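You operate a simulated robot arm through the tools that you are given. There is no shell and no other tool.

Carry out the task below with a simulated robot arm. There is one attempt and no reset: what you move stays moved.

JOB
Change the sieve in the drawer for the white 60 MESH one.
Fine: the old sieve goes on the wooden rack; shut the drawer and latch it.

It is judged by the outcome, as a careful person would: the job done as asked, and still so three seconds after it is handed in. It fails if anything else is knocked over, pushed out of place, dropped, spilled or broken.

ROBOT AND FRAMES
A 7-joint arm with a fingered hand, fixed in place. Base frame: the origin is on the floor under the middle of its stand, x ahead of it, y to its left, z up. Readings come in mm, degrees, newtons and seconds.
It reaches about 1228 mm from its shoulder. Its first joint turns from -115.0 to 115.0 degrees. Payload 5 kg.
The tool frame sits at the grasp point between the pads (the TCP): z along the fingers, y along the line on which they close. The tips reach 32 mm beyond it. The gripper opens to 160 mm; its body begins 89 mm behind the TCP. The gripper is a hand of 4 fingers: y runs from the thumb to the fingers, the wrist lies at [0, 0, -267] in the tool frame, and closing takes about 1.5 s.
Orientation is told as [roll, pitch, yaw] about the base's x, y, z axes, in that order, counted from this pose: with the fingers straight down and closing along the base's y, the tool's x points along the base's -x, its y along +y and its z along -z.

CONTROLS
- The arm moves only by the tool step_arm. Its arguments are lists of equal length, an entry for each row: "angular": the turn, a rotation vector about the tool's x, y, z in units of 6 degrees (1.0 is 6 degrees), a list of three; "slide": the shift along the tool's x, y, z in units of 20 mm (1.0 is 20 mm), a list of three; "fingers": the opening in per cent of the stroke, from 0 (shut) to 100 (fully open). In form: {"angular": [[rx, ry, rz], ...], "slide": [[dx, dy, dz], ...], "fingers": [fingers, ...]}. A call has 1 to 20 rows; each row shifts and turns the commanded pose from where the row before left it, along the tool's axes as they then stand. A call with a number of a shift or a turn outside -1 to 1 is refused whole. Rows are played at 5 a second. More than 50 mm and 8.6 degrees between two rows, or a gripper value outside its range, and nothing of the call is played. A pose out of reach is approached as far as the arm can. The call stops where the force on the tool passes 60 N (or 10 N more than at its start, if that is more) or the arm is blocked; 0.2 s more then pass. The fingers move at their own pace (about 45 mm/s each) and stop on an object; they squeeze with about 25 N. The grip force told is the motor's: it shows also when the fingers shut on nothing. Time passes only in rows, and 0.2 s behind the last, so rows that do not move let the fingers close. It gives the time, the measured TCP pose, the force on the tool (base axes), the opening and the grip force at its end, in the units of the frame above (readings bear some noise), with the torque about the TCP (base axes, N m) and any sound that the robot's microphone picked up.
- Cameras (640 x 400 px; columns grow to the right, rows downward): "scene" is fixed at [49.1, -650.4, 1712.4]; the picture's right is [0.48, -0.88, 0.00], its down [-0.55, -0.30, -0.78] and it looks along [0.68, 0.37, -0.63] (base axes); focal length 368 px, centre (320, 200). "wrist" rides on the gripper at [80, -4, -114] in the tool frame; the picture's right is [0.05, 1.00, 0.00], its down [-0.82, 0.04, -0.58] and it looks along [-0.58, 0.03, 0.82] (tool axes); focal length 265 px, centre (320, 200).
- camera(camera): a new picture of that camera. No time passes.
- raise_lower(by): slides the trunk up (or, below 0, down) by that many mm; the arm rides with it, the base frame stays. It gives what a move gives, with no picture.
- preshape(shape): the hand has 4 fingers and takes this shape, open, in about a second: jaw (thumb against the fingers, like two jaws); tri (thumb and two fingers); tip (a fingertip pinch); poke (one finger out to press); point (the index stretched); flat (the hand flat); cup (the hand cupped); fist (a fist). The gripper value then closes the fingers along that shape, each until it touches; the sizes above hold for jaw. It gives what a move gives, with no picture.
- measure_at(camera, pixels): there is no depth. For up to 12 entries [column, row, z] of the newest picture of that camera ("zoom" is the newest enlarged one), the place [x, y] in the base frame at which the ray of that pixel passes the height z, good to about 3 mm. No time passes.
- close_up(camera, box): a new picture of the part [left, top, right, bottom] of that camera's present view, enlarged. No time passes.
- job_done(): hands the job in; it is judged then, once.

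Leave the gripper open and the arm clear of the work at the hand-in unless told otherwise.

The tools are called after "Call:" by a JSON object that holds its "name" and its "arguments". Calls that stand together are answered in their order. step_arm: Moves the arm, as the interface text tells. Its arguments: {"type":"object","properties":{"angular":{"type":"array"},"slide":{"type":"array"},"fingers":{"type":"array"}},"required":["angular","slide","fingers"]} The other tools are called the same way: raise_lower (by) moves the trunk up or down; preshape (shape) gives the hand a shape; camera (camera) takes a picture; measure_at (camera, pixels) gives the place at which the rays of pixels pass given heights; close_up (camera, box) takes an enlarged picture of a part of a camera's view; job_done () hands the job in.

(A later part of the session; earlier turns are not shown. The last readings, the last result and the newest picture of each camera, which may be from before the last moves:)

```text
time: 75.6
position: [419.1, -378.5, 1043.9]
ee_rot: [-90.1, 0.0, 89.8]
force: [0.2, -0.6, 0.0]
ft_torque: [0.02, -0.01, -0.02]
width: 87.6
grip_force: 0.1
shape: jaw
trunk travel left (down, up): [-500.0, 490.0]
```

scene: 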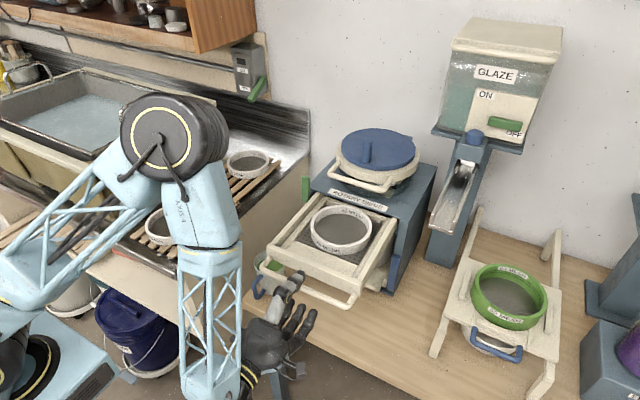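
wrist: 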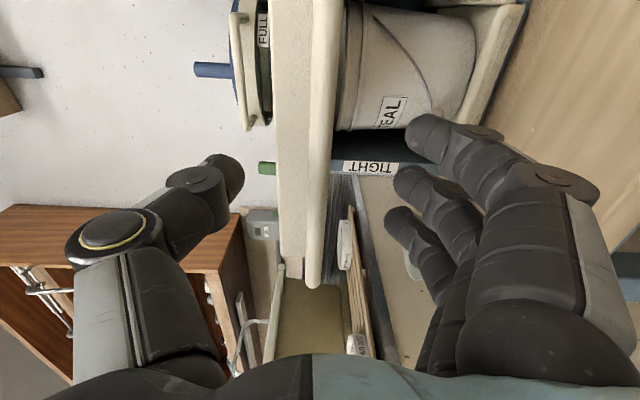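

Retreat worked. Now rising 200 mm.

Call:
{"name": "step_arm", "arguments": {"angular": [[0, 0, 0], [0, 0, 0], [0, 0, 0], [0, 0, 0], [0, 0, 0], [0, 0, 0], [0, 0, 0], [0, 0, 0], [0, 0, 0], [0, 0, 0]], "slide": [[0, -1, 0], [0, -1, 0], [0, -1, 0], [0, -1, 0], [0, -1, 0], [0, -1, 0], [0, -1, 0], [0, -1, 0], [0, -1, 0], [0, -1, 0]], "fingers": [55, 55, 55, 55, 55, 55, 55, 55, 55, 55]}}

Call:
{"name": "step_arm", "arguments": {"angular": [[0, 0, 1], [0, 0, 1], [0, 0, 1], [0, 0, 1], [0, 0, 1], [0, 0, 1], [0, 0, 1], [0, 0, 1], [0, 0, 1], [0, 0, 1], [0, 0, 1], [0, 0, 1], [0, 0, 1], [0, 0, 1], [0, 0, 1]], "slide": [[0, 0, 0], [0, 0, 0], [0, 0, 0], [0, 0, 0], [0, 0, 0], [0, 0, 0], [0, 0, 0], [0, 0, 0], [0, 0, 0], [0, 0, 0], [0, 0, 0], [0, 0, 0], [0, 0, 0], [0, 0, 0], [0, 0, 0]], "fingers": [55, 55, 55, 55, 55, 55, 55, 55, 55, 55, 55, 55, 55, 55, 55]}}

```text
time: 77.8
position: [419.7, -378.1, 1244.9]
ee_rot: [-89.9, 0.1, 89.8]
force: [-0.7, -0.3, 0.3]
ft_torque: [-0.01, -0.03, 0.01]
width: 87.7
grip_force: 0.0
shape: jaw
trunk travel left (down, up): [-500.0, 490.0]
```

```text
time: 81.0
position: [421.9, -378.7, 1245.3]
ee_rot: [85.6, -89.9, -85.8]
force: [-0.6, -0.1, -0.3]
ft_torque: [-0.04, 0.0, 0.03]
width: 87.8
grip_force: 0.0
shape: jaw
trunk travel left (down, up): [-500.0, 490.0]
```

Now I'll pitch the hand to point straight down.

Call:
{"name": "step_arm", "arguments": {"angular": [[0, 1, 0], [0, 1, 0], [0, 1, 0], [0, 1, 0], [0, 1, 0], [0, 1, 0], [0, 1, 0], [0, 1, 0], [0, 1, 0], [0, 1, 0], [0, 1, 0], [0, 1, 0], [0, 1, 0], [0, 1, 0], [0, 1, 0]], "slide": [[0, 0, 0], [0, 0, 0], [0, 0, 0], [0, 0, 0], [0, 0, 0], [0, 0, 0], [0, 0, 0], [0, 0, 0], [0, 0, 0], [0, 0, 0], [0, 0, 0], [0, 0, 0], [0, 0, 0], [0, 0, 0], [0, 0, 0]], "fingers": [55, 55, 55, 55, 55, 55, 55, 55, 55, 55, 55, 55, 55, 55, 55]}}

Call:
{"name": "camera", "arguments": {"camera": "wrist"}}

Call:
{"name": "camera", "arguments": {"camera": "scene"}}

```text
time: 84.4
position: [310.5, -464.2, 1218.2]
ee_rot: [3.6, -5.8, -15.6]
force: [0.8, -0.2, -0.4]
ft_torque: [0.04, 0.05, 0.01]
width: 88.0
grip_force: 0.1
shape: jaw
out of reach, approached as far as the arm can: row 13, 14
trunk travel left (down, up): [-500.0, 490.0]
stopped in row 15: the arm was blocked; the commanded pose is now the measured one
```

```text
taken
```

wrist: 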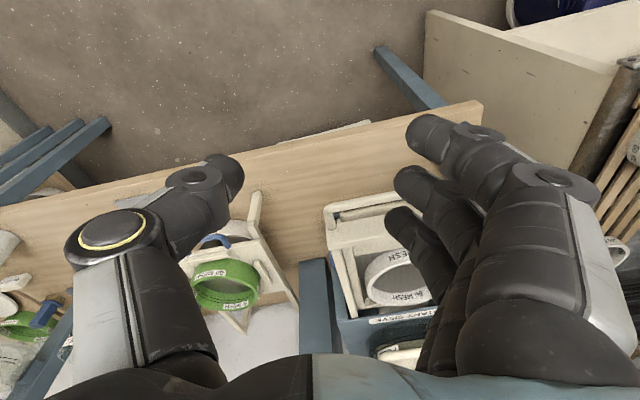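

```text
taken
```

scene: 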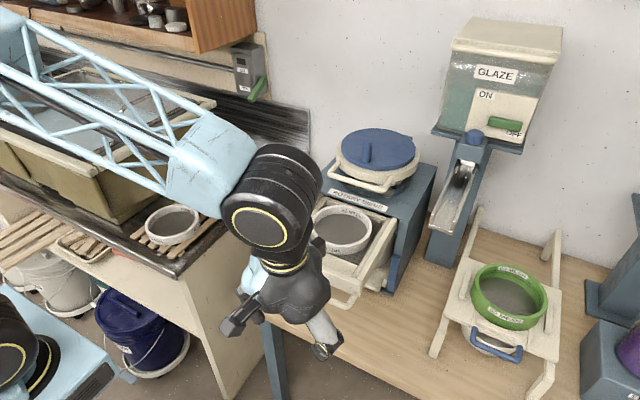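

The arm drifted to [310,-464,1218] because a fingers-down pose is too cramped there. I'll move outward over the drawer, where it has room, and straighten the yaw and tilt.

Call:
{"name": "step_arm", "arguments": {"angular": [[0, 0, 0], [0, 0, 0], [0, 0, 0], [0, 0, 0], [0, 0, 0], [0, 0, 0], [0, 0, 0], [0, 0, 0], [0, 0, 0], [0, 0, 0]], "slide": [[-0.8, 0.67, -0.2], [-0.8, 0.67, -0.2], [-0.8, 0.67, -0.2], [-0.8, 0.67, -0.2], [-0.8, 0.67, -0.2], [-0.8, 0.67, -0.2], [-0.8, 0.67, -0.2], [-0.8, 0.67, -0.2], [-0.8, 0.67, -0.2], [-0.8, 0.67, -0.2]], "fingers": [55, 55, 55, 55, 55, 55, 55, 55, 55, 55]}}

```text
time: 86.6
position: [492.9, -378.2, 1282.7]
ee_rot: [3.5, -5.9, -15.6]
force: [0.3, -0.2, 0.4]
ft_torque: [0.02, -0.01, 0.03]
width: 88.1
grip_force: 0.1
shape: jaw
trunk travel left (down, up): [-500.0, 490.0]
```

Position is good. Now straighten the hand's yaw and small tilts.

Call:
{"name": "step_arm", "arguments": {"angular": [[0.19, 0.33, -0.867], [0.19, 0.33, -0.867], [0.19, 0.33, -0.867], [0, 0, 0]], "slide": [[0, 0, 0], [0, 0, 0], [0, 0, 0], [0, 0, 0]], "fingers": [55, 55, 55, 55]}}

Call:
{"name": "camera", "arguments": {"camera": "wrist"}}

Call:
{"name": "camera", "arguments": {"camera": "scene"}}

```text
time: 87.6
position: [493.8, -380.1, 1283.8]
ee_rot: [-0.7, -0.3, 0.3]
force: [1.1, 0.6, -1.1]
ft_torque: [0.03, 0.02, 0.01]
width: 88.0
grip_force: 0.1
shape: jaw
trunk travel left (down, up): [-500.0, 490.0]
```

```text
taken
```

wrist: 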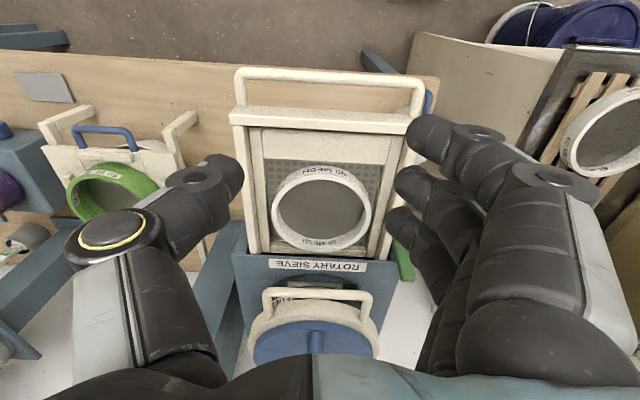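

```text
taken
```

scene: 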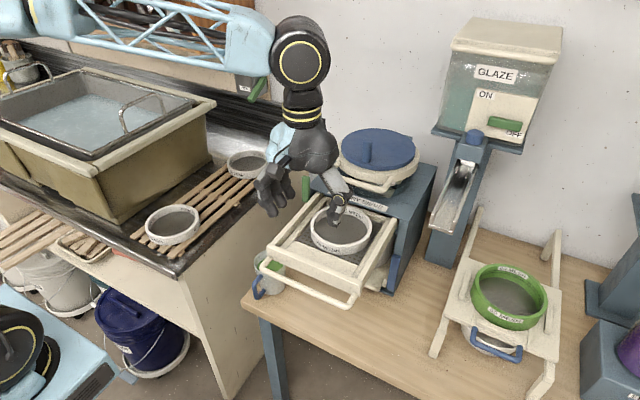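

A clear top view of the open drawer with the 80 MESH sieve at about (321,207). I'll enlarge it and measure positions.

Call:
{"name": "close_up", "arguments": {"camera": "wrist", "box": [225, 60, 425, 260]}}

Call:
{"name": "close_up", "arguments": {"camera": "scene", "box": [260, 170, 410, 310]}}

Call:
{"name": "measure_at", "arguments": {"camera": "wrist", "pixels": [[271, 207, 1070], [371, 207, 1070], [321, 166, 1070], [321, 248, 1070], [251, 128, 1060], [391, 135, 1060], [321, 102, 1075], [320, 70, 1042], [580, 131, 930], [265, 160, 1050], [378, 160, 1050], [262, 248, 1060]]}}

Call:
{"name": "measure_at", "arguments": {"camera": "scene", "pixels": [[310, 231, 1070], [371, 230, 1070], [342, 205, 1070], [340, 256, 1050], [341, 230, 1070], [341, 230, 1060], [306, 195, 1070], [392, 215, 1070], [240, 250, 1060], [358, 308, 1042]]}}

```text
2.00 times, centred on (325, 160) of wrist
```

zoom: 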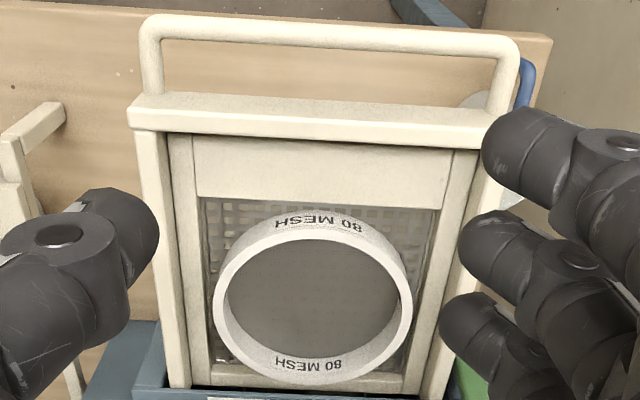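

```text
2.86 times, centred on (335, 240) of scene
```

zoom: 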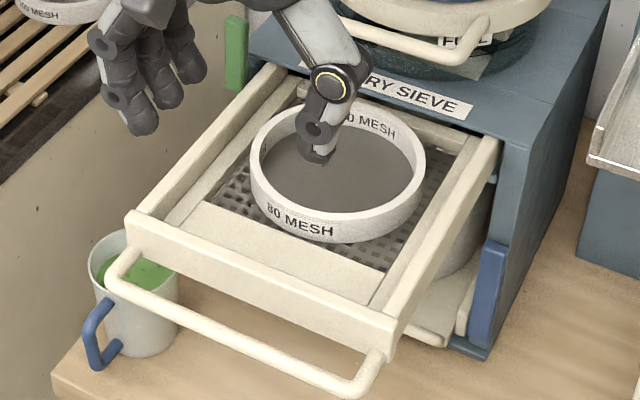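

```text
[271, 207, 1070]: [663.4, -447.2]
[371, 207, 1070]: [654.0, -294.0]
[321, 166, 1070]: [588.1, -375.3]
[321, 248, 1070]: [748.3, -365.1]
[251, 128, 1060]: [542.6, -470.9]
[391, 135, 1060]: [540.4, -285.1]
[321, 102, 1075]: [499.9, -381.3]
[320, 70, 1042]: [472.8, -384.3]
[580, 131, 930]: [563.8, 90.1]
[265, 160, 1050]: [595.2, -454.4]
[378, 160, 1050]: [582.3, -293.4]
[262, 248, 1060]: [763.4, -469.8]
```

```text
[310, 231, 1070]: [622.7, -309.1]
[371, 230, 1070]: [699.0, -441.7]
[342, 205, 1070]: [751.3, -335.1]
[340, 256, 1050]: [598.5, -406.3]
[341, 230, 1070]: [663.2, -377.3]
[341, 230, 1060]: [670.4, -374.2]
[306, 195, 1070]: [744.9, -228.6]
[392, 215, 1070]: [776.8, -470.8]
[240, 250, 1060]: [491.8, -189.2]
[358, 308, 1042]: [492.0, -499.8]
```

The 80 MESH sieve is centred near (678,-371), about 153 mm across, rim top around z=1070, with roughly 60 mm of free space between its front and the panel. The white 60 MESH on the rack looks a bit larger, so before moving anything I'll look at the rack from above. I'm moving left at this height.

Call:
{"name": "step_arm", "arguments": {"angular": [[0, 0, 0], [0, 0, 0], [0, 0, 0], [0, 0, 0], [0, 0, 0], [0, 0, 0], [0, 0, 0], [0, 0, 0], [0, 0, 0], [0, 0, 0], [0, 0, 0], [0, 0, 0], [0, 0, 0], [0, 0, 0], [0, 0, 0], [0, 0, 0], [0, 0, 0], [0, 0, 0], [0, 0, 0], [0, 0, 0]], "slide": [[-0.065, 1, 0], [-0.065, 1, 0], [-0.065, 1, 0], [-0.065, 1, 0], [-0.065, 1, 0], [-0.065, 1, 0], [-0.065, 1, 0], [-0.065, 1, 0], [-0.065, 1, 0], [-0.065, 1, 0], [-0.065, 1, 0], [-0.065, 1, 0], [-0.065, 1, 0], [-0.065, 1, 0], [-0.065, 1, 0], [-0.065, 1, 0], [-0.065, 1, 0], [-0.065, 1, 0], [-0.065, 1, 0], [-0.065, 1, 0]], "fingers": [55, 55, 55, 55, 55, 55, 55, 55, 55, 55, 55, 55, 55, 55, 55, 55, 55, 55, 55, 55]}}

Call:
{"name": "camera", "arguments": {"camera": "wrist"}}

Call:
{"name": "camera", "arguments": {"camera": "scene"}}

```text
time: 91.8
position: [517.3, 18.9, 1278.1]
ee_rot: [-0.6, -0.3, 0.1]
force: [0.0, 0.0, -0.4]
ft_torque: [0.0, 0.0, -0.03]
width: 88.0
grip_force: 0.1
shape: jaw
trunk travel left (down, up): [-500.0, 490.0]
```

```text
taken
```

wrist: 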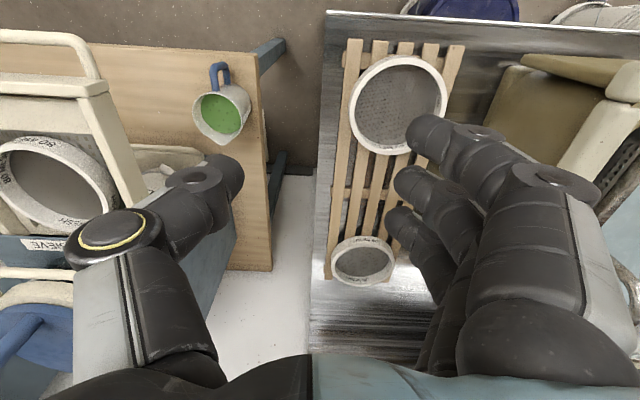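

```text
taken
```

scene: 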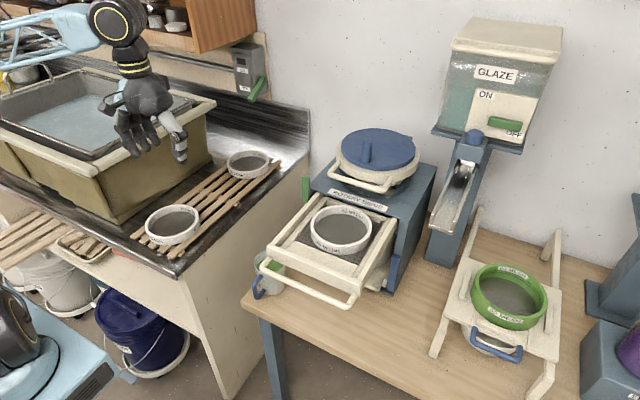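

From here the rack and both sieves are clear. I'll enlarge the view and measure.

Call:
{"name": "close_up", "arguments": {"camera": "wrist", "box": [300, 20, 500, 300]}}

Call:
{"name": "measure_at", "arguments": {"camera": "wrist", "pixels": [[398.5, 103, 960], [398.5, 103, 940], [362, 261, 960], [362, 261, 940], [349, 103, 960], [448, 103, 960], [330, 261, 960], [394, 261, 960], [353, 40, 920], [456, 46, 920], [329, 276, 920], [327, 150, 900]]}}

Call:
{"name": "close_up", "arguments": {"camera": "scene", "box": [120, 130, 300, 280]}}

Call:
{"name": "measure_at", "arguments": {"camera": "scene", "pixels": [[172.3, 222, 960], [172.3, 222, 940], [248.5, 161, 960], [248.5, 161, 940], [131, 236, 920], [182, 258, 920], [236, 173, 920], [281, 167, 920]]}}

```text
1.43 times, centred on (400, 160) of wrist
```

zoom: 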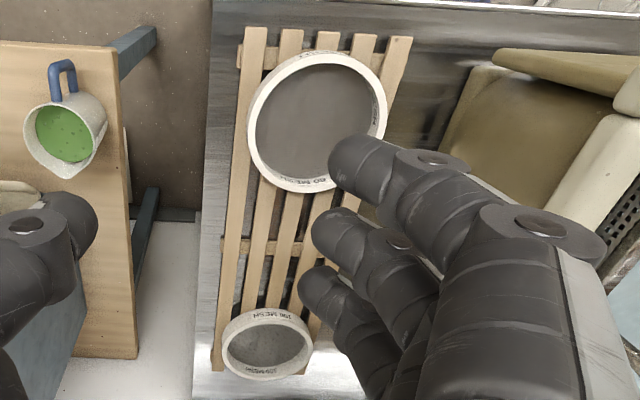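

```text
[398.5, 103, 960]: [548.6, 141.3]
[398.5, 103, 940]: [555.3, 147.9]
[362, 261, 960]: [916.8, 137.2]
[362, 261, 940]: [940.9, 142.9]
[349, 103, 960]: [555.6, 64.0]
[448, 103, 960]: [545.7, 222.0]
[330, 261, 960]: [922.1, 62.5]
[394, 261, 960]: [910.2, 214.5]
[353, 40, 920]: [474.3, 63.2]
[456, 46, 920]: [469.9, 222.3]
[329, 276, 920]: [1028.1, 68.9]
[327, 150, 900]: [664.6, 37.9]
```

```text
2.67 times, centred on (210, 205) of scene
```

zoom: 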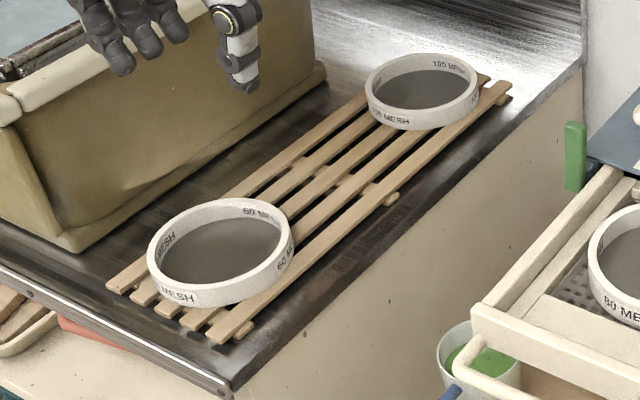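

```text
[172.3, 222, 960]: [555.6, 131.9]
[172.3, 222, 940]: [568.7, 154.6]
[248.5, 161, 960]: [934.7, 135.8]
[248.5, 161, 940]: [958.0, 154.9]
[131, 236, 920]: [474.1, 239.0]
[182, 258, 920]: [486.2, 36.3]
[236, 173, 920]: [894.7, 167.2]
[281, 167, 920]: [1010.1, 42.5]
```

The rack sieves' rims are at z≈950 with the same ~157 mm diameter, so the new one fits the pocket. The rack has a 210 mm gap between them centred near (742,143), which will take the 80 MESH. Now I'll yaw the hand -90° (thumb toward the robot, fingers away) for gripping the drawer sieve's front rim.

Call:
{"name": "step_arm", "arguments": {"angular": [[0, 0, 1], [0, 0, 1], [0, 0, 1], [0, 0, 1], [0, 0, 1], [0, 0, 1], [0, 0, 1], [0, 0, 1], [0, 0, 1], [0, 0, 1], [0, 0, 1], [0, 0, 1], [0, 0, 1], [0, 0, 1], [0, 0, 1]], "slide": [[0, 0, 0], [0, 0, 0], [0, 0, 0], [0, 0, 0], [0, 0, 0], [0, 0, 0], [0, 0, 0], [0, 0, 0], [0, 0, 0], [0, 0, 0], [0, 0, 0], [0, 0, 0], [0, 0, 0], [0, 0, 0], [0, 0, 0]], "fingers": [55, 55, 55, 55, 55, 55, 55, 55, 55, 55, 55, 55, 55, 55, 55]}}

```text
time: 95.0
position: [519.3, 20.4, 1278.8]
ee_rot: [0.3, -0.6, -90.0]
force: [0.3, -0.2, 0.9]
ft_torque: [0.0, 0.0, 0.03]
width: 88.0
grip_force: 0.0
shape: jaw
trunk travel left (down, up): [-500.0, 490.0]
```

Yaw -90° reached. Moving over the drawer's sieve front rim at height z≈1230.

Call:
{"name": "step_arm", "arguments": {"angular": [[0, 0, 0], [0, 0, 0], [0, 0, 0], [0, 0, 0], [0, 0, 0], [0, 0, 0], [0, 0, 0], [0, 0, 0], [0, 0, 0], [0, 0, 0], [0, 0, 0], [0, 0, 0], [0, 0, 0], [0, 0, 0], [0, 0, 0], [0, 0, 0], [0, 0, 0], [0, 0, 0], [0, 0, 0], [0, 0, 0]], "slide": [[-0.98, 0.212, 0.12], [-0.98, 0.212, 0.12], [-0.98, 0.212, 0.12], [-0.98, 0.212, 0.12], [-0.98, 0.212, 0.12], [-0.98, 0.212, 0.12], [-0.98, 0.212, 0.12], [-0.98, 0.212, 0.12], [-0.98, 0.212, 0.12], [-0.98, 0.212, 0.12], [-0.98, 0.212, 0.12], [-0.98, 0.212, 0.12], [-0.98, 0.212, 0.12], [-0.98, 0.212, 0.12], [-0.98, 0.212, 0.12], [-0.98, 0.212, 0.12], [-0.98, 0.212, 0.12], [-0.98, 0.212, 0.12], [-0.98, 0.212, 0.12], [-0.98, 0.212, 0.12]], "fingers": [50, 50, 50, 50, 50, 50, 50, 50, 50, 50, 50, 50, 50, 50, 50, 50, 50, 50, 50, 50]}}

Call:
{"name": "camera", "arguments": {"camera": "wrist"}}

Call:
{"name": "camera", "arguments": {"camera": "scene"}}

```text
time: 99.2
position: [602.3, -371.9, 1236.4]
ee_rot: [0.2, -0.6, -89.9]
force: [-1.0, 0.1, -0.4]
ft_torque: [0.02, 0.0, 0.0]
width: 80.8
grip_force: 0.0
shape: jaw
trunk travel left (down, up): [-500.0, 490.0]
```

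```text
taken
```

wrist: 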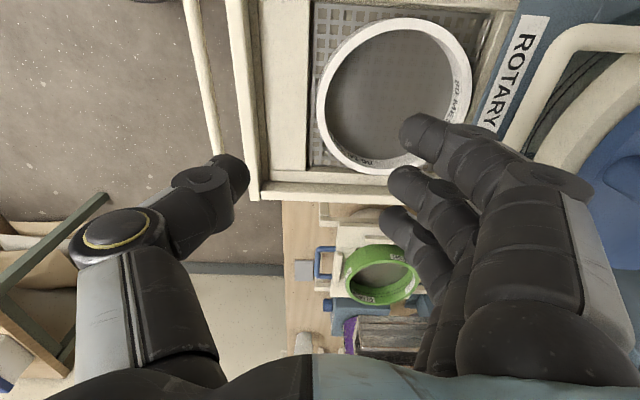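

```text
taken
```

scene: 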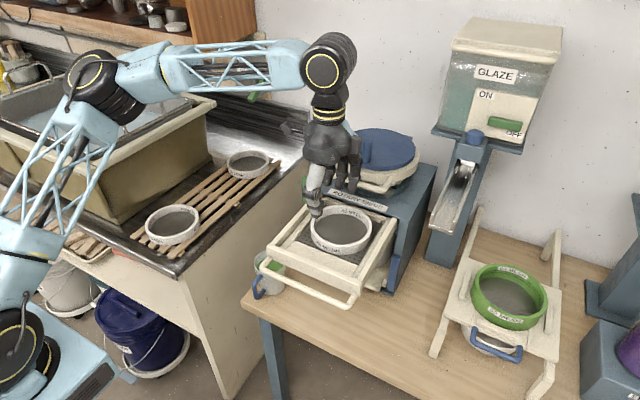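

I see the sieve between columns 317–470. I'll measure its rim edges at plausible heights from this view.

Call:
{"name": "measure_at", "arguments": {"camera": "wrist", "pixels": [[317, 98, 1070], [317, 98, 1060], [472, 95, 1070], [395, 18, 1070], [395, 173, 1070], [329, 98, 1070], [310, 100, 1040], [262, 100, 1040], [245, 100, 1075], [200, 60, 1042]]}}

Call:
{"name": "close_up", "arguments": {"camera": "wrist", "box": [220, 0, 520, 200]}}

```text
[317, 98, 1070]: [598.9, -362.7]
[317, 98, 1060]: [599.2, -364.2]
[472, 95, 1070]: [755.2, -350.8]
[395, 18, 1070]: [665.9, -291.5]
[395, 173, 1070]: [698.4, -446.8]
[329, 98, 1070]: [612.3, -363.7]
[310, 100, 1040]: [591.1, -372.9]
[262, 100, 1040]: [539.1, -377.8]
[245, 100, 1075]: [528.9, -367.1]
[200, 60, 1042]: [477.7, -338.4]
```

```text
2.00 times, centred on (370, 100) of wrist
```

zoom: 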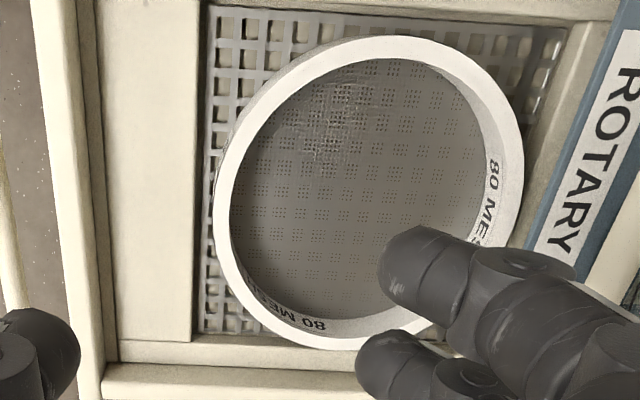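

The rim wall spans x 599–608 at the front, the sieve centre is (677,-369), and the pocket is about 175 mm square. I'll narrow the jaw to 30% (~48 mm) so the thumb fits between the sieve and the panel, and descend most of the way.

Call:
{"name": "step_arm", "arguments": {"angular": [[0, 0, 0], [0, 0, 0], [0, 0, 0], [0, 0, 0], [0, 0, 0], [0, 0, 0], [0, 0, 0]], "slide": [[0.1, 0.085, 0], [0, 0, 0.9], [0, 0, 0.9], [0, 0, 0.9], [0, 0, 0.9], [0, 0, 0.9], [0, 0, 0.9]], "fingers": [30, 30, 30, 30, 30, 30, 30]}}

Call:
{"name": "camera", "arguments": {"camera": "wrist"}}

Call:
{"name": "close_up", "arguments": {"camera": "scene", "box": [260, 140, 410, 280]}}

```text
time: 100.8
position: [605.4, -371.0, 1125.7]
ee_rot: [0.2, -0.6, -89.8]
force: [-0.2, -0.5, 0.9]
ft_torque: [0.01, -0.02, 0.02]
width: 48.6
grip_force: 0.1
shape: jaw
trunk travel left (down, up): [-500.0, 490.0]
```

```text
taken
```

wrist: 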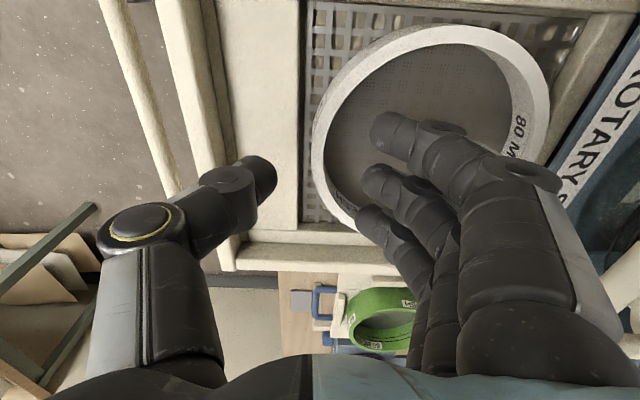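

```text
2.86 times, centred on (335, 210) of scene
```

zoom: 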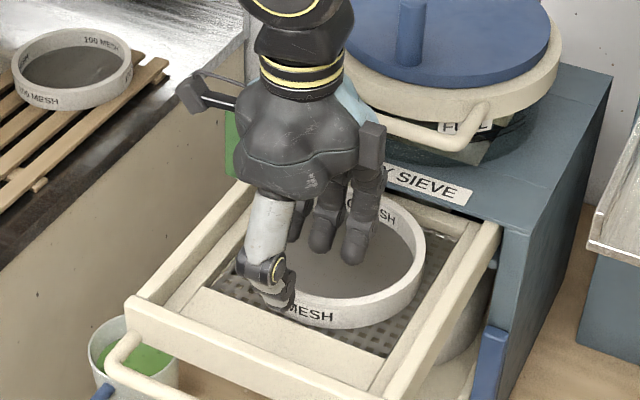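

The rim is centred between thumb and fingers. I'll descend the last 41 mm, watching for contact.

Call:
{"name": "step_arm", "arguments": {"angular": [[0, 0, 0], [0, 0, 0], [0, 0, 0], [0, 0, 0]], "slide": [[0, 0, 0.6], [0, 0, 0.6], [0, 0, 0.5], [0, 0, 0.35]], "fingers": [30, 30, 30, 30]}}

Call:
{"name": "camera", "arguments": {"camera": "wrist"}}

Call:
{"name": "close_up", "arguments": {"camera": "scene", "box": [260, 140, 410, 280]}}

```text
time: 101.8
position: [605.1, -371.0, 1086.3]
ee_rot: [0.4, -0.8, -89.9]
force: [-1.1, 1.0, 22.9]
ft_torque: [0.17, 0.87, -0.03]
width: 48.6
grip_force: 0.0
shape: jaw
trunk travel left (down, up): [-500.0, 490.0]
```

```text
taken
```

wrist: 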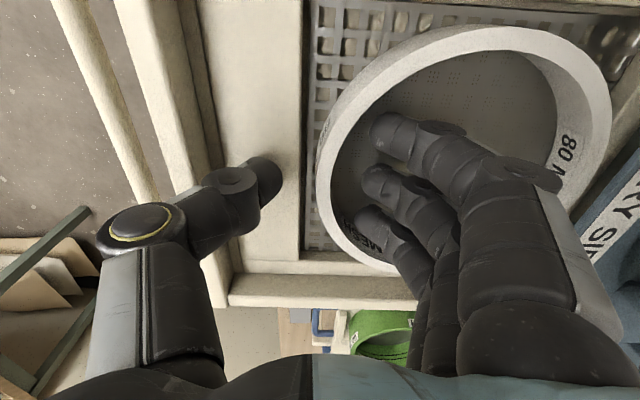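

```text
2.86 times, centred on (335, 210) of scene
```

zoom: 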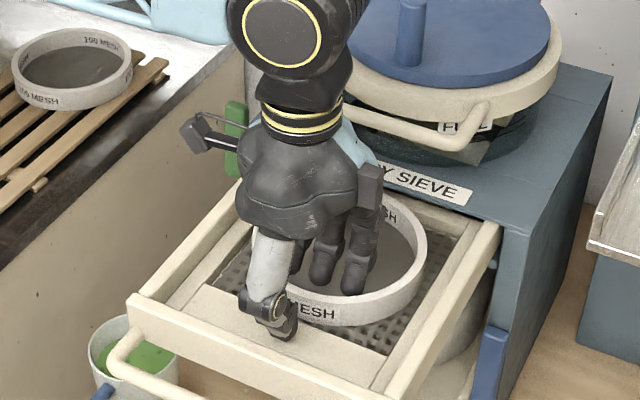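

The thumb tip touched the ledge (23 N, ledge at z≈1054). I'll lift 4 mm and close on the rim.

Call:
{"name": "step_arm", "arguments": {"angular": [[0, 0, 0], [0, 0, 0], [0, 0, 0], [0, 0, 0], [0, 0, 0], [0, 0, 0], [0, 0, 0]], "slide": [[0, 0, -0.2], [0, 0, 0], [0, 0, 0], [0, 0, 0], [0, 0, 0], [0, 0, 0], [0, 0, 0]], "fingers": [30, 15, 0, 0, 0, 0, 0]}}

Call:
{"name": "camera", "arguments": {"camera": "wrist"}}

Call:
{"name": "close_up", "arguments": {"camera": "scene", "box": [260, 140, 410, 280]}}

```text
time: 103.4
position: [605.3, -371.4, 1090.0]
ee_rot: [0.2, -0.6, -89.9]
force: [0.6, 0.5, -0.1]
ft_torque: [0.01, -0.01, 0.02]
width: 15.3
grip_force: 25.1
shape: jaw
trunk travel left (down, up): [-500.0, 490.0]
```

```text
taken
```

wrist: 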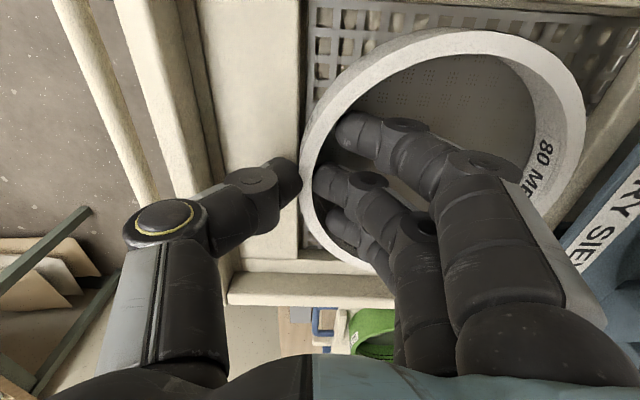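

```text
2.86 times, centred on (335, 210) of scene
```

zoom: 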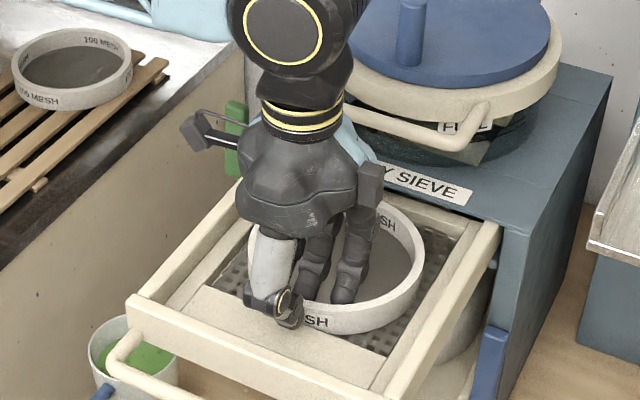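

Gripped on the rim (25 N). I'll lift 30 mm slowly and check that the sieve comes up level.

Call:
{"name": "step_arm", "arguments": {"angular": [[0, 0, 0], [0, 0, 0], [0, 0, 0], [0, 0, 0]], "slide": [[0, 0, -0.3], [0, 0, -0.4], [0, 0, -0.4], [0, 0, -0.4]], "fingers": [0, 0, 0, 0]}}

Call:
{"name": "camera", "arguments": {"camera": "wrist"}}

Call:
{"name": "close_up", "arguments": {"camera": "scene", "box": [260, 140, 410, 280]}}

```text
time: 104.4
position: [604.8, -372.4, 1120.3]
ee_rot: [0.4, -0.8, -89.9]
force: [-1.0, -0.6, -1.4]
ft_torque: [0.03, 0.09, 0.0]
width: 14.7
grip_force: 25.2
shape: jaw
trunk travel left (down, up): [-500.0, 490.0]
```

```text
taken
```

wrist: 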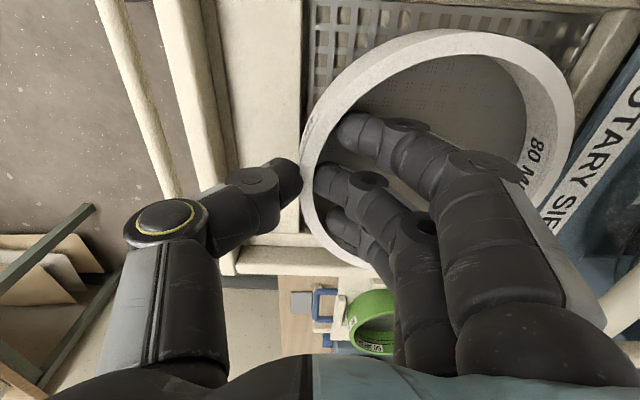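

```text
2.86 times, centred on (335, 210) of scene
```

zoom: 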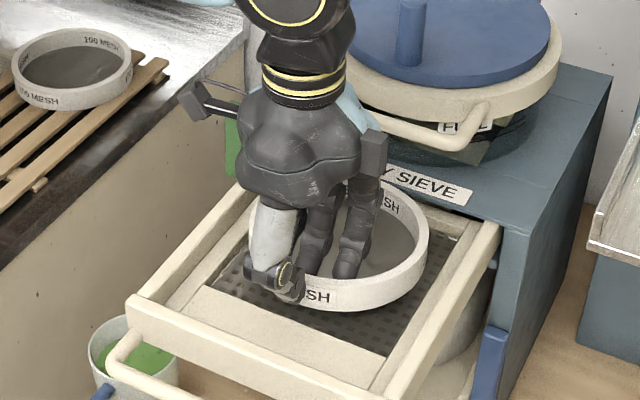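

It lifts cleanly and weighs very little. I'll raise it further while easing back from the hopper handle.

Call:
{"name": "step_arm", "arguments": {"angular": [[0, 0, 0], [0, 0, 0], [0, 0, 0], [0, 0, 0], [0, 0, 0], [0, 0, 0], [0, 0, 0], [0, 0, 0], [0, 0, 0]], "slide": [[0, 0, -0.7], [0, -0.5, -0.7], [0, -0.6, -0.7], [0, -0.6, -0.7], [0, -0.3, -0.9], [0, 0, -1], [0, 0, -1], [0, 0, -1], [0, 0, -1]], "fingers": [0, 0, 0, 0, 0, 0, 0, 0, 0]}}

Call:
{"name": "camera", "arguments": {"camera": "scene"}}

```text
time: 106.4
position: [564.1, -371.3, 1275.1]
ee_rot: [0.3, -0.6, -89.9]
force: [-0.4, -0.3, -0.7]
ft_torque: [-0.01, 0.06, -0.02]
width: 14.8
grip_force: 25.0
shape: jaw
trunk travel left (down, up): [-500.0, 490.0]
```

```text
taken
```

scene: 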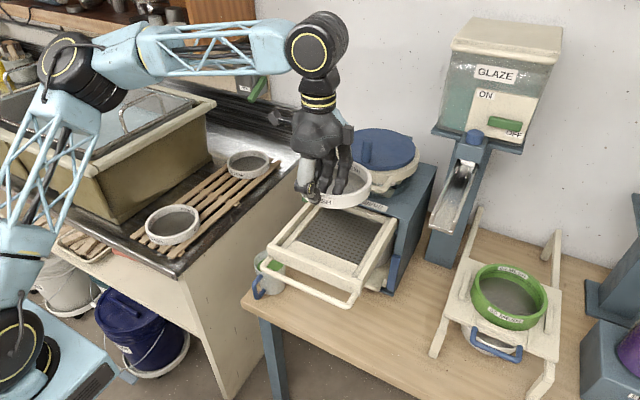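

The sieve is held level above the now empty drawer pocket. I'll move left toward the rack at this height.

Call:
{"name": "step_arm", "arguments": {"angular": [[0, 0, 0], [0, 0, 0], [0, 0, 0], [0, 0, 0], [0, 0, 0], [0, 0, 0], [0, 0, 0], [0, 0, 0], [0, 0, 0], [0, 0, 0], [0, 0, 0], [0, 0, 0], [0, 0, 0], [0, 0, 0], [0, 0, 0], [0, 0, 0], [0, 0, 0], [0, 0, 0], [0, 0, 0], [0, 0, 0]], "slide": [[0.9, 0, 0], [0.9, 0, 0], [0.9, 0, 0], [0.9, 0, 0], [0.9, 0, 0], [0.9, 0, 0], [0.9, 0, 0], [0.9, 0, 0], [0.9, 0, 0], [0.9, 0, 0], [0.9, 0, 0], [0.9, 0, 0], [0.9, 0, 0], [0.9, 0, 0], [0.9, 0, 0], [0.9, 0, 0], [0.9, 0, 0], [0.9, 0, 0], [0.9, 0, 0], [0.9, 0, 0]], "fingers": [0, 0, 0, 0, 0, 0, 0, 0, 0, 0, 0, 0, 0, 0, 0, 0, 0, 0, 0, 0]}}

Call:
{"name": "step_arm", "arguments": {"angular": [[0, 0, -1], [0, 0, -1], [0, 0, -1], [0, 0, -1], [0, 0, -1], [0, 0, -1], [0, 0, -1], [0, 0, -1], [0, 0, -1], [0, 0, -1], [0, 0, -1], [0, 0, -1], [0, 0, -1], [0, 0, -1], [0, 0, -1]], "slide": [[0, 0, 0], [0, 0, 0], [0, 0, 0], [0, 0, 0], [0, 0, 0], [0, 0, 0], [0, 0, 0], [0, 0, 0], [0, 0, 0], [0, 0, 0], [0, 0, 0], [0, 0, 0], [0, 0, 0], [0, 0, 0], [0, 0, 0]], "fingers": [0, 0, 0, 0, 0, 0, 0, 0, 0, 0, 0, 0, 0, 0, 0]}}

Call:
{"name": "camera", "arguments": {"camera": "scene"}}

Call:
{"name": "camera", "arguments": {"camera": "wrist"}}

```text
time: 110.6
position: [564.6, -8.1, 1270.9]
ee_rot: [0.4, -0.7, -89.9]
force: [0.5, 0.4, -1.5]
ft_torque: [-0.01, 0.06, 0.03]
width: 14.7
grip_force: 25.0
shape: jaw
trunk travel left (down, up): [-500.0, 490.0]
```

```text
time: 113.8
position: [564.1, -8.5, 1270.0]
ee_rot: [-0.6, -0.3, 0.2]
force: [-0.5, -0.8, -1.9]
ft_torque: [-0.08, -0.01, 0.03]
width: 14.7
grip_force: 24.9
shape: jaw
trunk travel left (down, up): [-500.0, 490.0]
```

```text
taken
```

scene: 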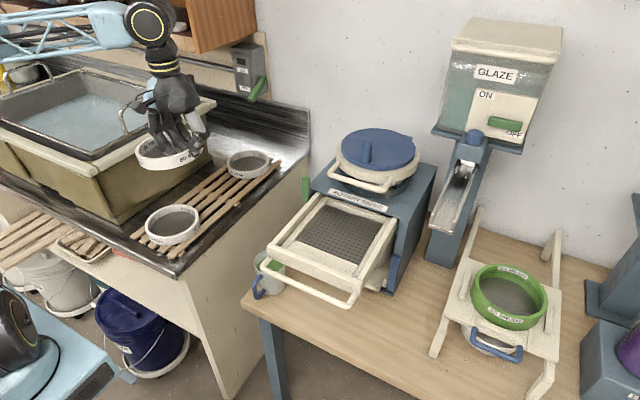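

```text
taken
```

wrist: 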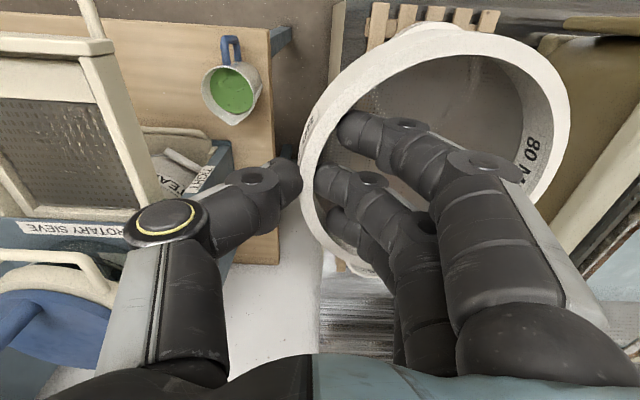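

Yaw is back to 0 and the sieve is level. Now to above the free middle of the rack: TCP (742,70), so the sieve centre lands near (742,143). Then part of the descent.

Call:
{"name": "step_arm", "arguments": {"angular": [[0, 0, 0], [0, 0, 0], [0, 0, 0], [0, 0, 0], [0, 0, 0], [0, 0, 0], [0, 0, 0], [0, 0, 0], [0, 0, 0], [0, 0, 0], [0, 0, 0], [0, 0, 0], [0, 0, 0], [0, 0, 0], [0, 0, 0], [0, 0, 0], [0, 0, 0], [0, 0, 0]], "slide": [[-0.99, 0.436, 0], [-0.99, 0.436, 0], [-0.99, 0.436, 0], [-0.99, 0.436, 0], [-0.99, 0.436, 0], [-0.99, 0.436, 0], [-0.99, 0.436, 0], [-0.99, 0.436, 0], [-0.99, 0.436, 0], [0, 0, 0.9], [0, 0, 0.9], [0, 0, 0.9], [0, 0, 0.9], [0, 0, 0.9], [0, 0, 0.9], [0, 0, 0.9], [0, 0, 0.9], [0, 0, 0.9]], "fingers": [0, 0, 0, 0, 0, 0, 0, 0, 0, 0, 0, 0, 0, 0, 0, 0, 0, 0]}}

Call:
{"name": "camera", "arguments": {"camera": "scene"}}

Call:
{"name": "camera", "arguments": {"camera": "wrist"}}

```text
time: 117.6
position: [743.1, 67.1, 1108.2]
ee_rot: [-0.6, -0.3, 0.1]
force: [0.4, -0.3, -1.2]
ft_torque: [-0.06, 0.04, -0.01]
width: 14.5
grip_force: 24.2
shape: jaw
trunk travel left (down, up): [-500.0, 490.0]
```

```text
taken
```

scene: 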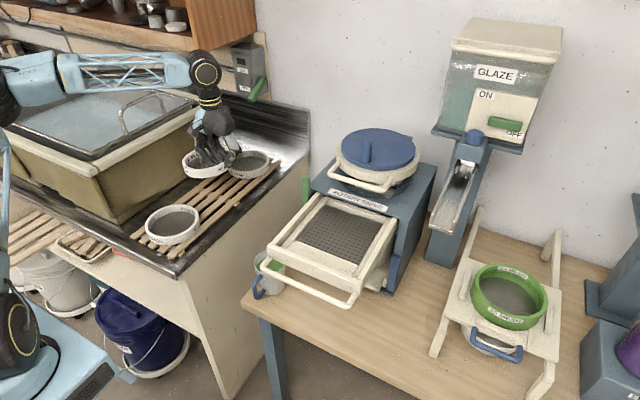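

```text
taken
```

wrist: 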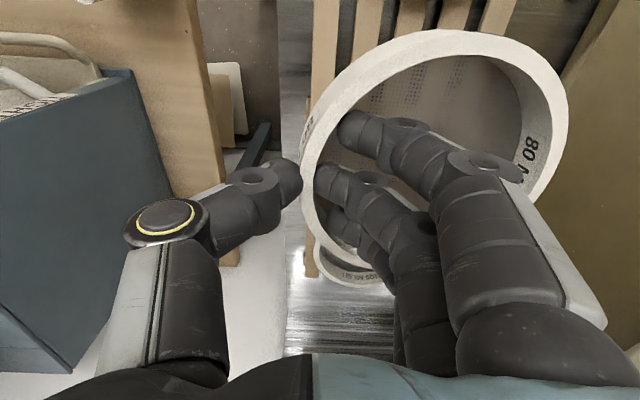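

Over the rack with both neighbours clear in x. I'll descend another 90 mm and look again.

Call:
{"name": "step_arm", "arguments": {"angular": [[0, 0, 0], [0, 0, 0], [0, 0, 0], [0, 0, 0], [0, 0, 0]], "slide": [[0, 0, 0.9], [0, 0, 0.9], [0, 0, 0.9], [0, 0, 0.9], [0, 0, 0.9]], "fingers": [0, 0, 0, 0, 0]}}

Call:
{"name": "close_up", "arguments": {"camera": "scene", "box": [120, 110, 300, 250]}}

Call:
{"name": "camera", "arguments": {"camera": "wrist"}}

```text
time: 118.8
position: [744.0, 67.3, 1016.3]
ee_rot: [-0.7, -0.3, 0.1]
force: [-0.3, 0.0, -1.1]
ft_torque: [-0.07, 0.0, 0.03]
width: 14.6
grip_force: 25.0
shape: jaw
trunk travel left (down, up): [-500.0, 490.0]
```

```text
2.86 times, centred on (210, 180) of scene
```

zoom: 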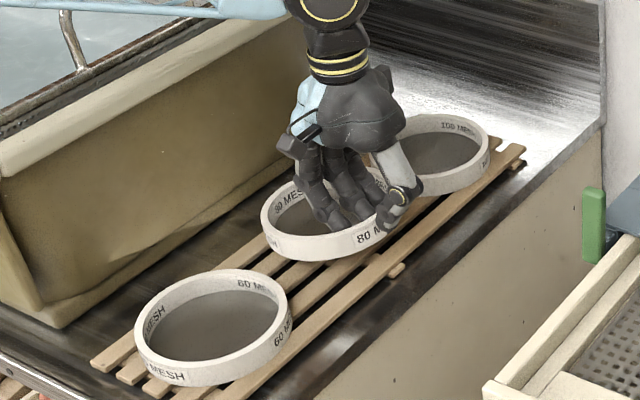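

```text
taken
```

wrist: 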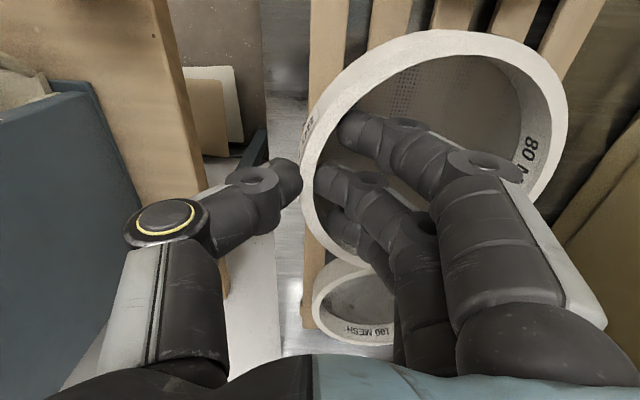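

The sieve is above the gap and well aligned on the slats. I'll lower 28 mm gently, then finish in small steps.

Call:
{"name": "step_arm", "arguments": {"angular": [[0, 0, 0], [0, 0, 0], [0, 0, 0], [0, 0, 0]], "slide": [[0, 0, 0.4], [0, 0, 0.4], [0, 0, 0.35], [0, 0, 0.25]], "fingers": [0, 0, 0, 0]}}

Call:
{"name": "close_up", "arguments": {"camera": "scene", "box": [160, 120, 290, 220]}}

```text
time: 119.8
position: [743.4, 65.7, 989.9]
ee_rot: [-0.8, -0.4, 0.1]
force: [-0.1, 0.8, -1.5]
ft_torque: [-0.07, 0.02, 0.01]
width: 14.9
grip_force: 24.8
shape: jaw
trunk travel left (down, up): [-500.0, 490.0]
```

```text
4.00 times, centred on (225, 170) of scene
```

zoom: 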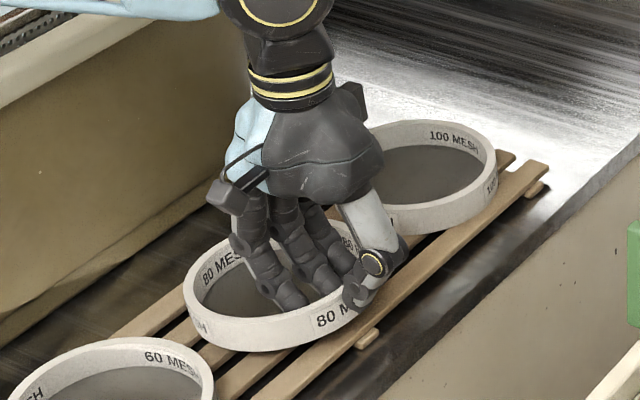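

Not touching yet. Lowering in small steps.

Call:
{"name": "step_arm", "arguments": {"angular": [[0, 0, 0], [0, 0, 0], [0, 0, 0]], "slide": [[0, 0, 0.2], [0, 0, 0.2], [0, 0, 0]], "fingers": [0, 0, 0]}}

Call:
{"name": "close_up", "arguments": {"camera": "scene", "box": [160, 120, 290, 220]}}

```text
time: 120.6
position: [744.5, 66.9, 981.7]
ee_rot: [-0.6, -0.3, 0.1]
force: [0.3, -0.1, -1.1]
ft_torque: [-0.03, 0.02, 0.01]
width: 14.5
grip_force: 25.2
shape: jaw
trunk travel left (down, up): [-500.0, 490.0]
```

```text
4.00 times, centred on (225, 170) of scene
```

zoom: 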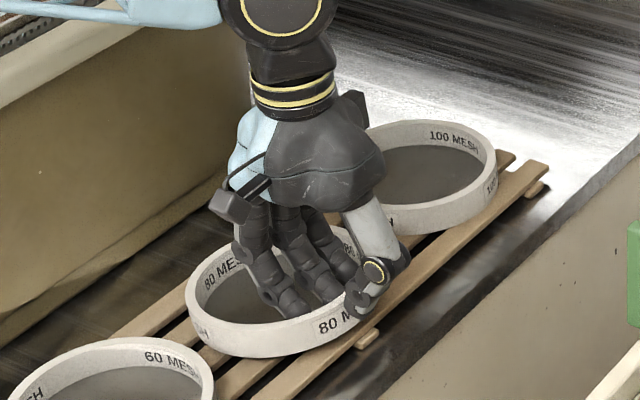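

Slight change in torque, still no real load. Another few millimetres.

Call:
{"name": "step_arm", "arguments": {"angular": [[0, 0, 0], [0, 0, 0], [0, 0, 0]], "slide": [[0, 0, 0.2], [0, 0, 0.15], [0, 0, 0]], "fingers": [0, 0, 0]}}

Call:
{"name": "close_up", "arguments": {"camera": "scene", "box": [160, 120, 290, 220]}}

```text
time: 121.4
position: [743.8, 65.3, 974.3]
ee_rot: [-0.7, -0.3, 0.0]
force: [-0.6, 0.0, 0.4]
ft_torque: [0.1, 0.0, 0.0]
width: 14.6
grip_force: 25.1
shape: jaw
trunk travel left (down, up): [-500.0, 490.0]
```

```text
4.00 times, centred on (225, 170) of scene
```

zoom: 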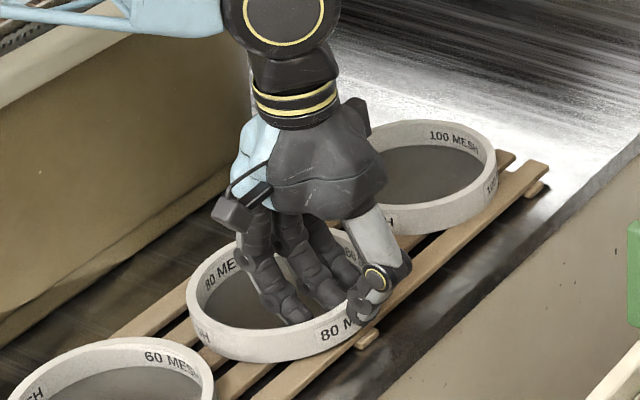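

The far side of the sieve is touching (torque changed sign). A few mm more to settle the near side.

Call:
{"name": "step_arm", "arguments": {"angular": [[0, 0, 0], [0, 0, 0], [0, 0, 0]], "slide": [[0, 0, 0.12], [0, 0, 0.12], [0, 0, 0]], "fingers": [0, 0, 0]}}

Call:
{"name": "close_up", "arguments": {"camera": "scene", "box": [160, 120, 290, 220]}}

```text
time: 122.2
position: [744.1, 65.5, 971.3]
ee_rot: [-0.6, -0.4, 0.1]
force: [0.3, -1.2, 0.8]
ft_torque: [0.15, 0.02, 0.01]
width: 14.8
grip_force: 24.9
shape: jaw
trunk travel left (down, up): [-500.0, 490.0]
```

```text
4.00 times, centred on (225, 170) of scene
```

zoom: 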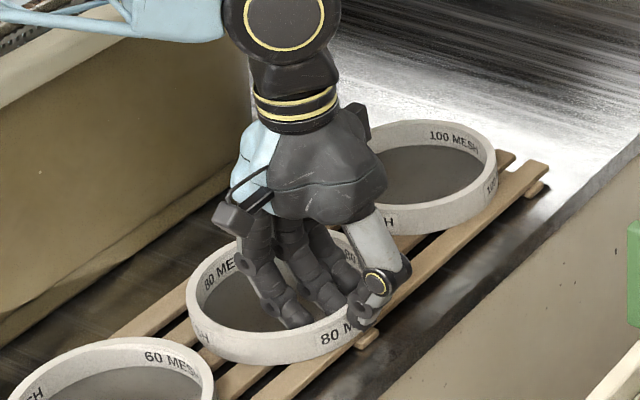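

Call:
{"name": "step_arm", "arguments": {"angular": [[0, 0, 0], [0, 0, 0], [0, 0, 0]], "slide": [[0, 0, 0.15], [0, 0, 0.15], [0, 0, 0]], "fingers": [0, 0, 0]}}

Call:
{"name": "close_up", "arguments": {"camera": "scene", "box": [160, 120, 290, 220]}}

```text
time: 123.0
position: [744.2, 65.4, 966.7]
ee_rot: [-0.7, -0.4, 0.1]
force: [2.7, 2.7, 30.4]
ft_torque: [0.03, 0.03, 0.04]
width: 16.1
grip_force: 24.7
shape: jaw
trunk travel left (down, up): [-500.0, 490.0]
```

```text
4.00 times, centred on (225, 170) of scene
```

zoom: 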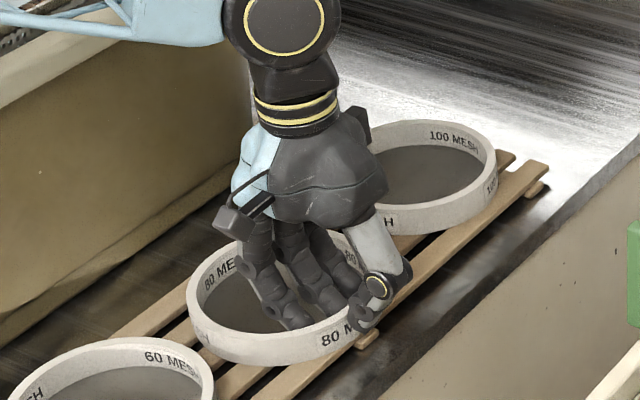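

Seated (30 N, torque near zero). I'll ease up 3 mm, open to 30%, and lift straight out.

Call:
{"name": "step_arm", "arguments": {"angular": [[0, 0, 0], [0, 0, 0], [0, 0, 0], [0, 0, 0], [0, 0, 0], [0, 0, 0], [0, 0, 0], [0, 0, 0]], "slide": [[0, 0, -0.13], [0, 0, 0], [0, 0, 0], [0, 0, 0], [0, 0, -0.5], [0, 0, -1], [0, 0, -1], [0, 0, -1]], "fingers": [0, 28, 28, 28, 28, 28, 28, 28]}}

Call:
{"name": "camera", "arguments": {"camera": "scene"}}

Call:
{"name": "camera", "arguments": {"camera": "wrist"}}

```text
time: 124.8
position: [742.9, 64.2, 1037.8]
ee_rot: [-0.6, -0.3, 0.1]
force: [0.7, -1.0, -0.5]
ft_torque: [-0.01, -0.01, -0.01]
width: 44.6
grip_force: 0.1
shape: jaw
trunk travel left (down, up): [-500.0, 490.0]
```

```text
taken
```

scene: 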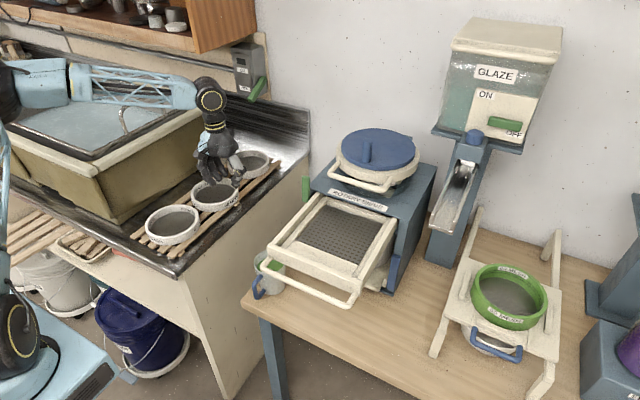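

```text
taken
```

wrist: 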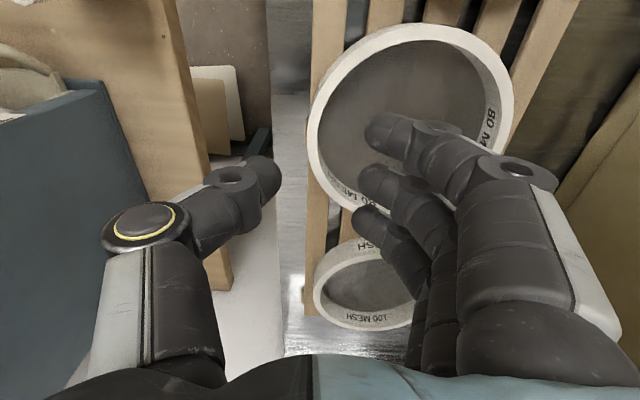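

The 80 MESH sieve stands on the rack between the others. Next I'll rise and go over to the white 60 MESH sieve for a close look.

Call:
{"name": "step_arm", "arguments": {"angular": [[0, 0, 0], [0, 0, 0], [0, 0, 0], [0, 0, 0], [0, 0, 0], [0, 0, 0], [0, 0, 0], [0, 0, 0], [0, 0, 0], [0, 0, 0], [0, 0, 0], [0, 0, 0], [0, 0, 0], [0, 0, 0], [0, 0, 0], [0, 0, 0]], "slide": [[0, 0, -1], [0, 0, -1], [0, 0, -1], [0, 0, -1], [0, 0, -1], [0, 0, -1], [0.92, 0.04, 0], [0.92, 0.04, 0], [0.92, 0.04, 0], [0.92, 0.04, 0], [0.92, 0.04, 0], [0.92, 0.04, 0], [0.92, 0.04, 0], [0.92, 0.04, 0], [0.92, 0.04, 0], [0.92, 0.04, 0]], "fingers": [28, 28, 28, 28, 28, 28, 28, 28, 28, 28, 28, 28, 28, 28, 28, 28]}}

Call:
{"name": "camera", "arguments": {"camera": "wrist"}}

Call:
{"name": "close_up", "arguments": {"camera": "scene", "box": [120, 130, 300, 270]}}

```text
time: 128.2
position: [556.1, 75.8, 1156.5]
ee_rot: [-0.7, -0.3, 0.1]
force: [-0.5, 0.5, 0.2]
ft_torque: [-0.01, 0.0, -0.01]
width: 44.6
grip_force: 0.1
shape: jaw
trunk travel left (down, up): [-500.0, 490.0]
```

```text
taken
```

wrist: 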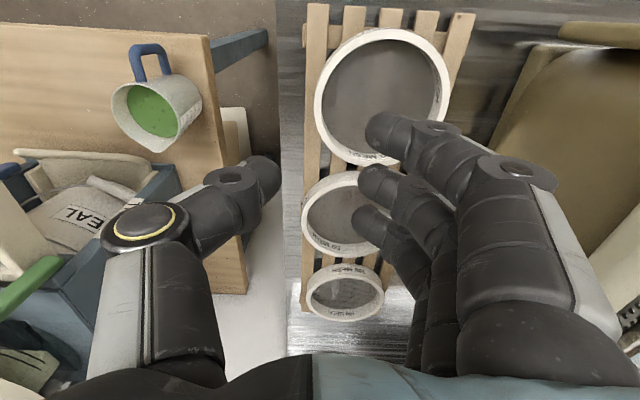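

```text
2.86 times, centred on (210, 200) of scene
```

zoom: 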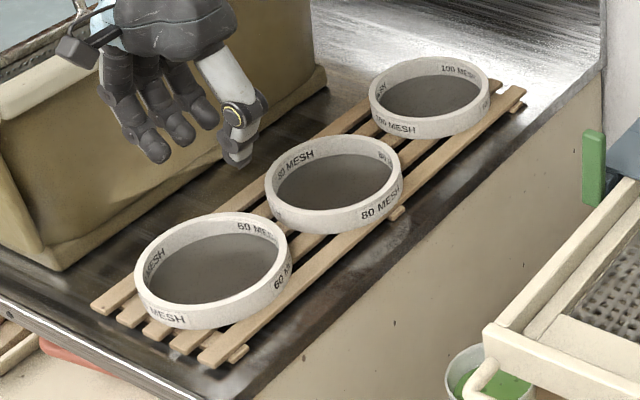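

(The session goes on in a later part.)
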